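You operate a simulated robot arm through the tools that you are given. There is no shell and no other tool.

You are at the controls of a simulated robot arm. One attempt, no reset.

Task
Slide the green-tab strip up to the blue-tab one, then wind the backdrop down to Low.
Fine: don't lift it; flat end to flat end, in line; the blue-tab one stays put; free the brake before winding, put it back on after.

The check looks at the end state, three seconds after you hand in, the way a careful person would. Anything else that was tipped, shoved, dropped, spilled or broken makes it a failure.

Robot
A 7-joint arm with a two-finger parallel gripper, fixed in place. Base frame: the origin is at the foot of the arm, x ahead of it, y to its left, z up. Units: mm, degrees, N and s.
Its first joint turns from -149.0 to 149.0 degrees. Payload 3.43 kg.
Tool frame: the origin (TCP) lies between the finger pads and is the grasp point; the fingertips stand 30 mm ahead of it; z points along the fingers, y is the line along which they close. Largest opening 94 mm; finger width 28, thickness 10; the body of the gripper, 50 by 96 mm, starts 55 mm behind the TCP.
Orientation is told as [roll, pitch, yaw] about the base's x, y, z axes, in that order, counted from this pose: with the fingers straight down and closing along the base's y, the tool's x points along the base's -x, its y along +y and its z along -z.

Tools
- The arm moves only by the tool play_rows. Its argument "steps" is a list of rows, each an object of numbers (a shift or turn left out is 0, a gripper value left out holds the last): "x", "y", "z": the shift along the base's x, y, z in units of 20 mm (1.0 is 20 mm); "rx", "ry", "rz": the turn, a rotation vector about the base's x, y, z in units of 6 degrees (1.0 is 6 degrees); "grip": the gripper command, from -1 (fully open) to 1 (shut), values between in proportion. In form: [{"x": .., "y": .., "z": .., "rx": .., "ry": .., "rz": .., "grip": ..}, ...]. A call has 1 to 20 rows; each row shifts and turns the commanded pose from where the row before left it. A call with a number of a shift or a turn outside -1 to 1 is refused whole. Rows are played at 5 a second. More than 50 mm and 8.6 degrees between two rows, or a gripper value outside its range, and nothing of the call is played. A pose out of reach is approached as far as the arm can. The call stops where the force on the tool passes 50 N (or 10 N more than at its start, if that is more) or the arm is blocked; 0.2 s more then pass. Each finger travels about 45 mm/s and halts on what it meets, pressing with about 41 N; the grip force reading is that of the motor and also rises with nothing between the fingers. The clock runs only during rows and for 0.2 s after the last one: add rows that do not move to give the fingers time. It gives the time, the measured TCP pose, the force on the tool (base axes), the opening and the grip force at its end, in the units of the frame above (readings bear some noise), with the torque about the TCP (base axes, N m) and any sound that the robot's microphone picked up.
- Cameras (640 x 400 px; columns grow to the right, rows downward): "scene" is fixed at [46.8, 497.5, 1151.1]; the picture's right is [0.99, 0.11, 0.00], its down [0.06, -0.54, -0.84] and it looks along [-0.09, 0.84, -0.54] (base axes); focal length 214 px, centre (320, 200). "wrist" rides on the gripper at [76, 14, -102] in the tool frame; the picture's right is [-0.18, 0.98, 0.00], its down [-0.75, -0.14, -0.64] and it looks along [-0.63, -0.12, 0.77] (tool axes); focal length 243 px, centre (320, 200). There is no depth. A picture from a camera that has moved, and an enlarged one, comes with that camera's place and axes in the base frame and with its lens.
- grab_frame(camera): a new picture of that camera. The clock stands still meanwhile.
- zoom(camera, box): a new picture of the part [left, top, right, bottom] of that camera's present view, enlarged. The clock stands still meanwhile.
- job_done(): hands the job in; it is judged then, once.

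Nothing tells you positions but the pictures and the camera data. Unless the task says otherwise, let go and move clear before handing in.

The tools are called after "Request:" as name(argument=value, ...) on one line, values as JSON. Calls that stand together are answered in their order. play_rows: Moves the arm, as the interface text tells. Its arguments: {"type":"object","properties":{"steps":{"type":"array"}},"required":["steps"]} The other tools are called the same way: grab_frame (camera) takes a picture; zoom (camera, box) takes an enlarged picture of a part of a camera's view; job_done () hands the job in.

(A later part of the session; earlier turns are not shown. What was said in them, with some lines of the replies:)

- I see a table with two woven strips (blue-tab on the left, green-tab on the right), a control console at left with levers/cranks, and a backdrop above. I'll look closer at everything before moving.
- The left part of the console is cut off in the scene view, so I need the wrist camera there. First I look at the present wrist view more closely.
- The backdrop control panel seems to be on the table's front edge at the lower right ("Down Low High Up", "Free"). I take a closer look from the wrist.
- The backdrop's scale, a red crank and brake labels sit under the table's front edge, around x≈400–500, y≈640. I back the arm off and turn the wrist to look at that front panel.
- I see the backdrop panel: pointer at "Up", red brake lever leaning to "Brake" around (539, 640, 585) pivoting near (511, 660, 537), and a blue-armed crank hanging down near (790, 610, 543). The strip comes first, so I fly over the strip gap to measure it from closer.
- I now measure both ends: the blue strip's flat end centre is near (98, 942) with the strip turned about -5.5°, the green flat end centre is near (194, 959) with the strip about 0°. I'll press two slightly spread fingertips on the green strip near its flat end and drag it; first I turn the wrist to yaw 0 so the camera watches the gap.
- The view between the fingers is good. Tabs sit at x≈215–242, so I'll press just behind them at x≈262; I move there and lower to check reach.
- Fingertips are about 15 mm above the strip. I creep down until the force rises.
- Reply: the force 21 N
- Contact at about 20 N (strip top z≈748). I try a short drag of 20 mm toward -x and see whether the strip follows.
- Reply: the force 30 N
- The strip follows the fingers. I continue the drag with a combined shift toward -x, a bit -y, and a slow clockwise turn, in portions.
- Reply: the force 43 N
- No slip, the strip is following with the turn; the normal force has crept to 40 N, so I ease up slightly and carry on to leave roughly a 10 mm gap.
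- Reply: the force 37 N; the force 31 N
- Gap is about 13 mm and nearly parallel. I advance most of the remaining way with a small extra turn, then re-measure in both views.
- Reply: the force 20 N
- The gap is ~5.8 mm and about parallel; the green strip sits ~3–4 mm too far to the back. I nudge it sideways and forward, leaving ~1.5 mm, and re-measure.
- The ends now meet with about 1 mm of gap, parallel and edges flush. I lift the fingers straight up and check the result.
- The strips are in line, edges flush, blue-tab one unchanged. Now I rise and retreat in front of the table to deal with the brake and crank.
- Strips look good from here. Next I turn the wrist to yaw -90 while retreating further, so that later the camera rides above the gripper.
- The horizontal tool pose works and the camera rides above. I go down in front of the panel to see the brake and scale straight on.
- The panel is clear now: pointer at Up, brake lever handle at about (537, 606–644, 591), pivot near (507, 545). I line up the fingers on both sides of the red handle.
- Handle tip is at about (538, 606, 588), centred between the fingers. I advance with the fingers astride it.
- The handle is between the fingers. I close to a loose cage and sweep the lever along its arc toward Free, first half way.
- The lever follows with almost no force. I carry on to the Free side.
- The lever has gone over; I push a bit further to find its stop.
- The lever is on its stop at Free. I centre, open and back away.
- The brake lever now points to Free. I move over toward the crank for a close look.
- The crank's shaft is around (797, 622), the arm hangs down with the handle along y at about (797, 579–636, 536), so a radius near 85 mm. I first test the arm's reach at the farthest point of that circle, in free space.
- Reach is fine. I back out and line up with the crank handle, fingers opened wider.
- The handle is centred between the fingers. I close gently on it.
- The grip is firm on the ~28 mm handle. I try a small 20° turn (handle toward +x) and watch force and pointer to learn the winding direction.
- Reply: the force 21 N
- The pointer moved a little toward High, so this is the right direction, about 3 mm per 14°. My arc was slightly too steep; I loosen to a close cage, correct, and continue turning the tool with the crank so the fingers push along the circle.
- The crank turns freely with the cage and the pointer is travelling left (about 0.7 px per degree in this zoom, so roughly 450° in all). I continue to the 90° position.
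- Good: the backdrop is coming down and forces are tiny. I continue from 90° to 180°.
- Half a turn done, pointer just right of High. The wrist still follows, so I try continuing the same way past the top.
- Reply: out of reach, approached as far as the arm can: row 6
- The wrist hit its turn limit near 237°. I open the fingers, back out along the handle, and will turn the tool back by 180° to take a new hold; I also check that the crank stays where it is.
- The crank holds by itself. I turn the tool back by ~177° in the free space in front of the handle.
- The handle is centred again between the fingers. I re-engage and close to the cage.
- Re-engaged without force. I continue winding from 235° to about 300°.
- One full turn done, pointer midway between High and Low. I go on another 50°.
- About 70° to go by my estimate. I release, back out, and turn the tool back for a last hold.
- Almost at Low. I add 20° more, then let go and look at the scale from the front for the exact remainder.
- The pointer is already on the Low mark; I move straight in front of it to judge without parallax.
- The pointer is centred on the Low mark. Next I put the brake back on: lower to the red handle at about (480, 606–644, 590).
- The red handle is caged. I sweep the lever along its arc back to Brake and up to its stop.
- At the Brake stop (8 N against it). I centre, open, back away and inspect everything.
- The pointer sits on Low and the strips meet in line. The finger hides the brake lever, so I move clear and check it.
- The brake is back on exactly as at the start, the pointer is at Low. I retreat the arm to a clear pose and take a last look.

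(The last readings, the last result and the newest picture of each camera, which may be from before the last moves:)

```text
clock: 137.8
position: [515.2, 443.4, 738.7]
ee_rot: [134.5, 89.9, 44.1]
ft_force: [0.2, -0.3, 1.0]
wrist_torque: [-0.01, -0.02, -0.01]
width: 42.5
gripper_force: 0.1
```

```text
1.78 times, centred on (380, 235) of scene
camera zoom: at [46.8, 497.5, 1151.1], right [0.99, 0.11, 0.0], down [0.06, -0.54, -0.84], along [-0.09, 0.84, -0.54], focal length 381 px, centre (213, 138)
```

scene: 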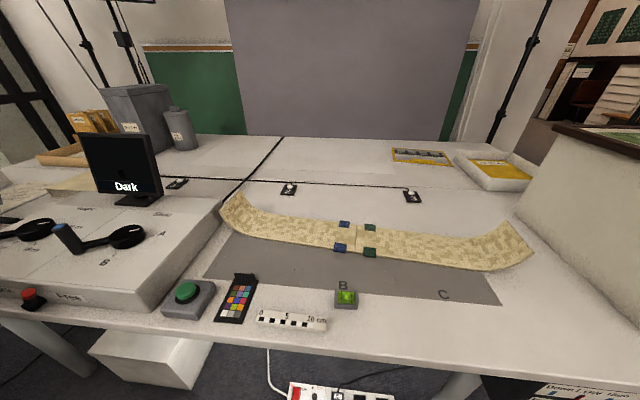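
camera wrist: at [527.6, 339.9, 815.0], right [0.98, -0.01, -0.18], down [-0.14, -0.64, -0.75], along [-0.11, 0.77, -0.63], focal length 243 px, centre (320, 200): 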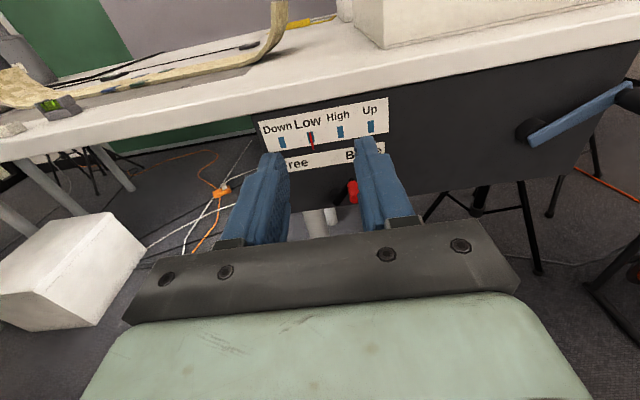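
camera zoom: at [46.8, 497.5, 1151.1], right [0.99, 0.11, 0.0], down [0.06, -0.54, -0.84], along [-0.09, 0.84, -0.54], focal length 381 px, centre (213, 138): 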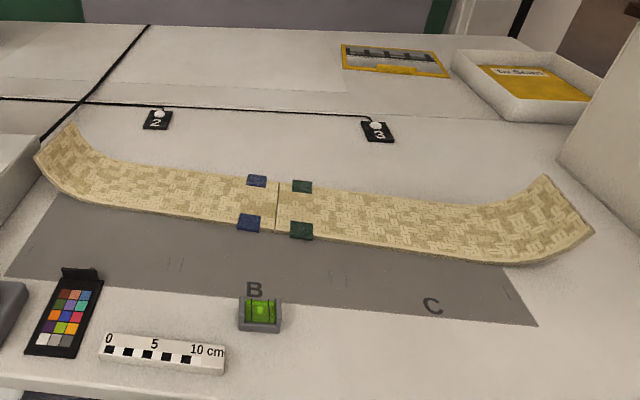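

The strips lie flat end to flat end in one straight line, with the blue-tab strip where it started. The backdrop is at Low, the brake is back on, nothing else has moved, and the arm is clear, so I hand in.

Request:
job_done()

```text
The job is handed in.
```

The green-tab strip now lies against the blue-tab strip, and the backdrop is wound down to Low. The job is handed in, but I have not seen the check's result.

- **Strips:** I pressed two fingertips on the green-tab strip and dragged it without lifting it. It sits flat end to flat end with about a 1 mm gap, and the edges line up to within about half a millimetre. The blue-tab strip did not move in any view I took.
- **Backdrop:** I freed the brake first and then wound the crank about one and a third turns. The pointer stops centred on the Low mark.
- **Brake:** It is back on, pushed to its stop and in the same position as at the start.

The arm is clear of everything, and I saw nothing else moved or tipped in the last pictures.
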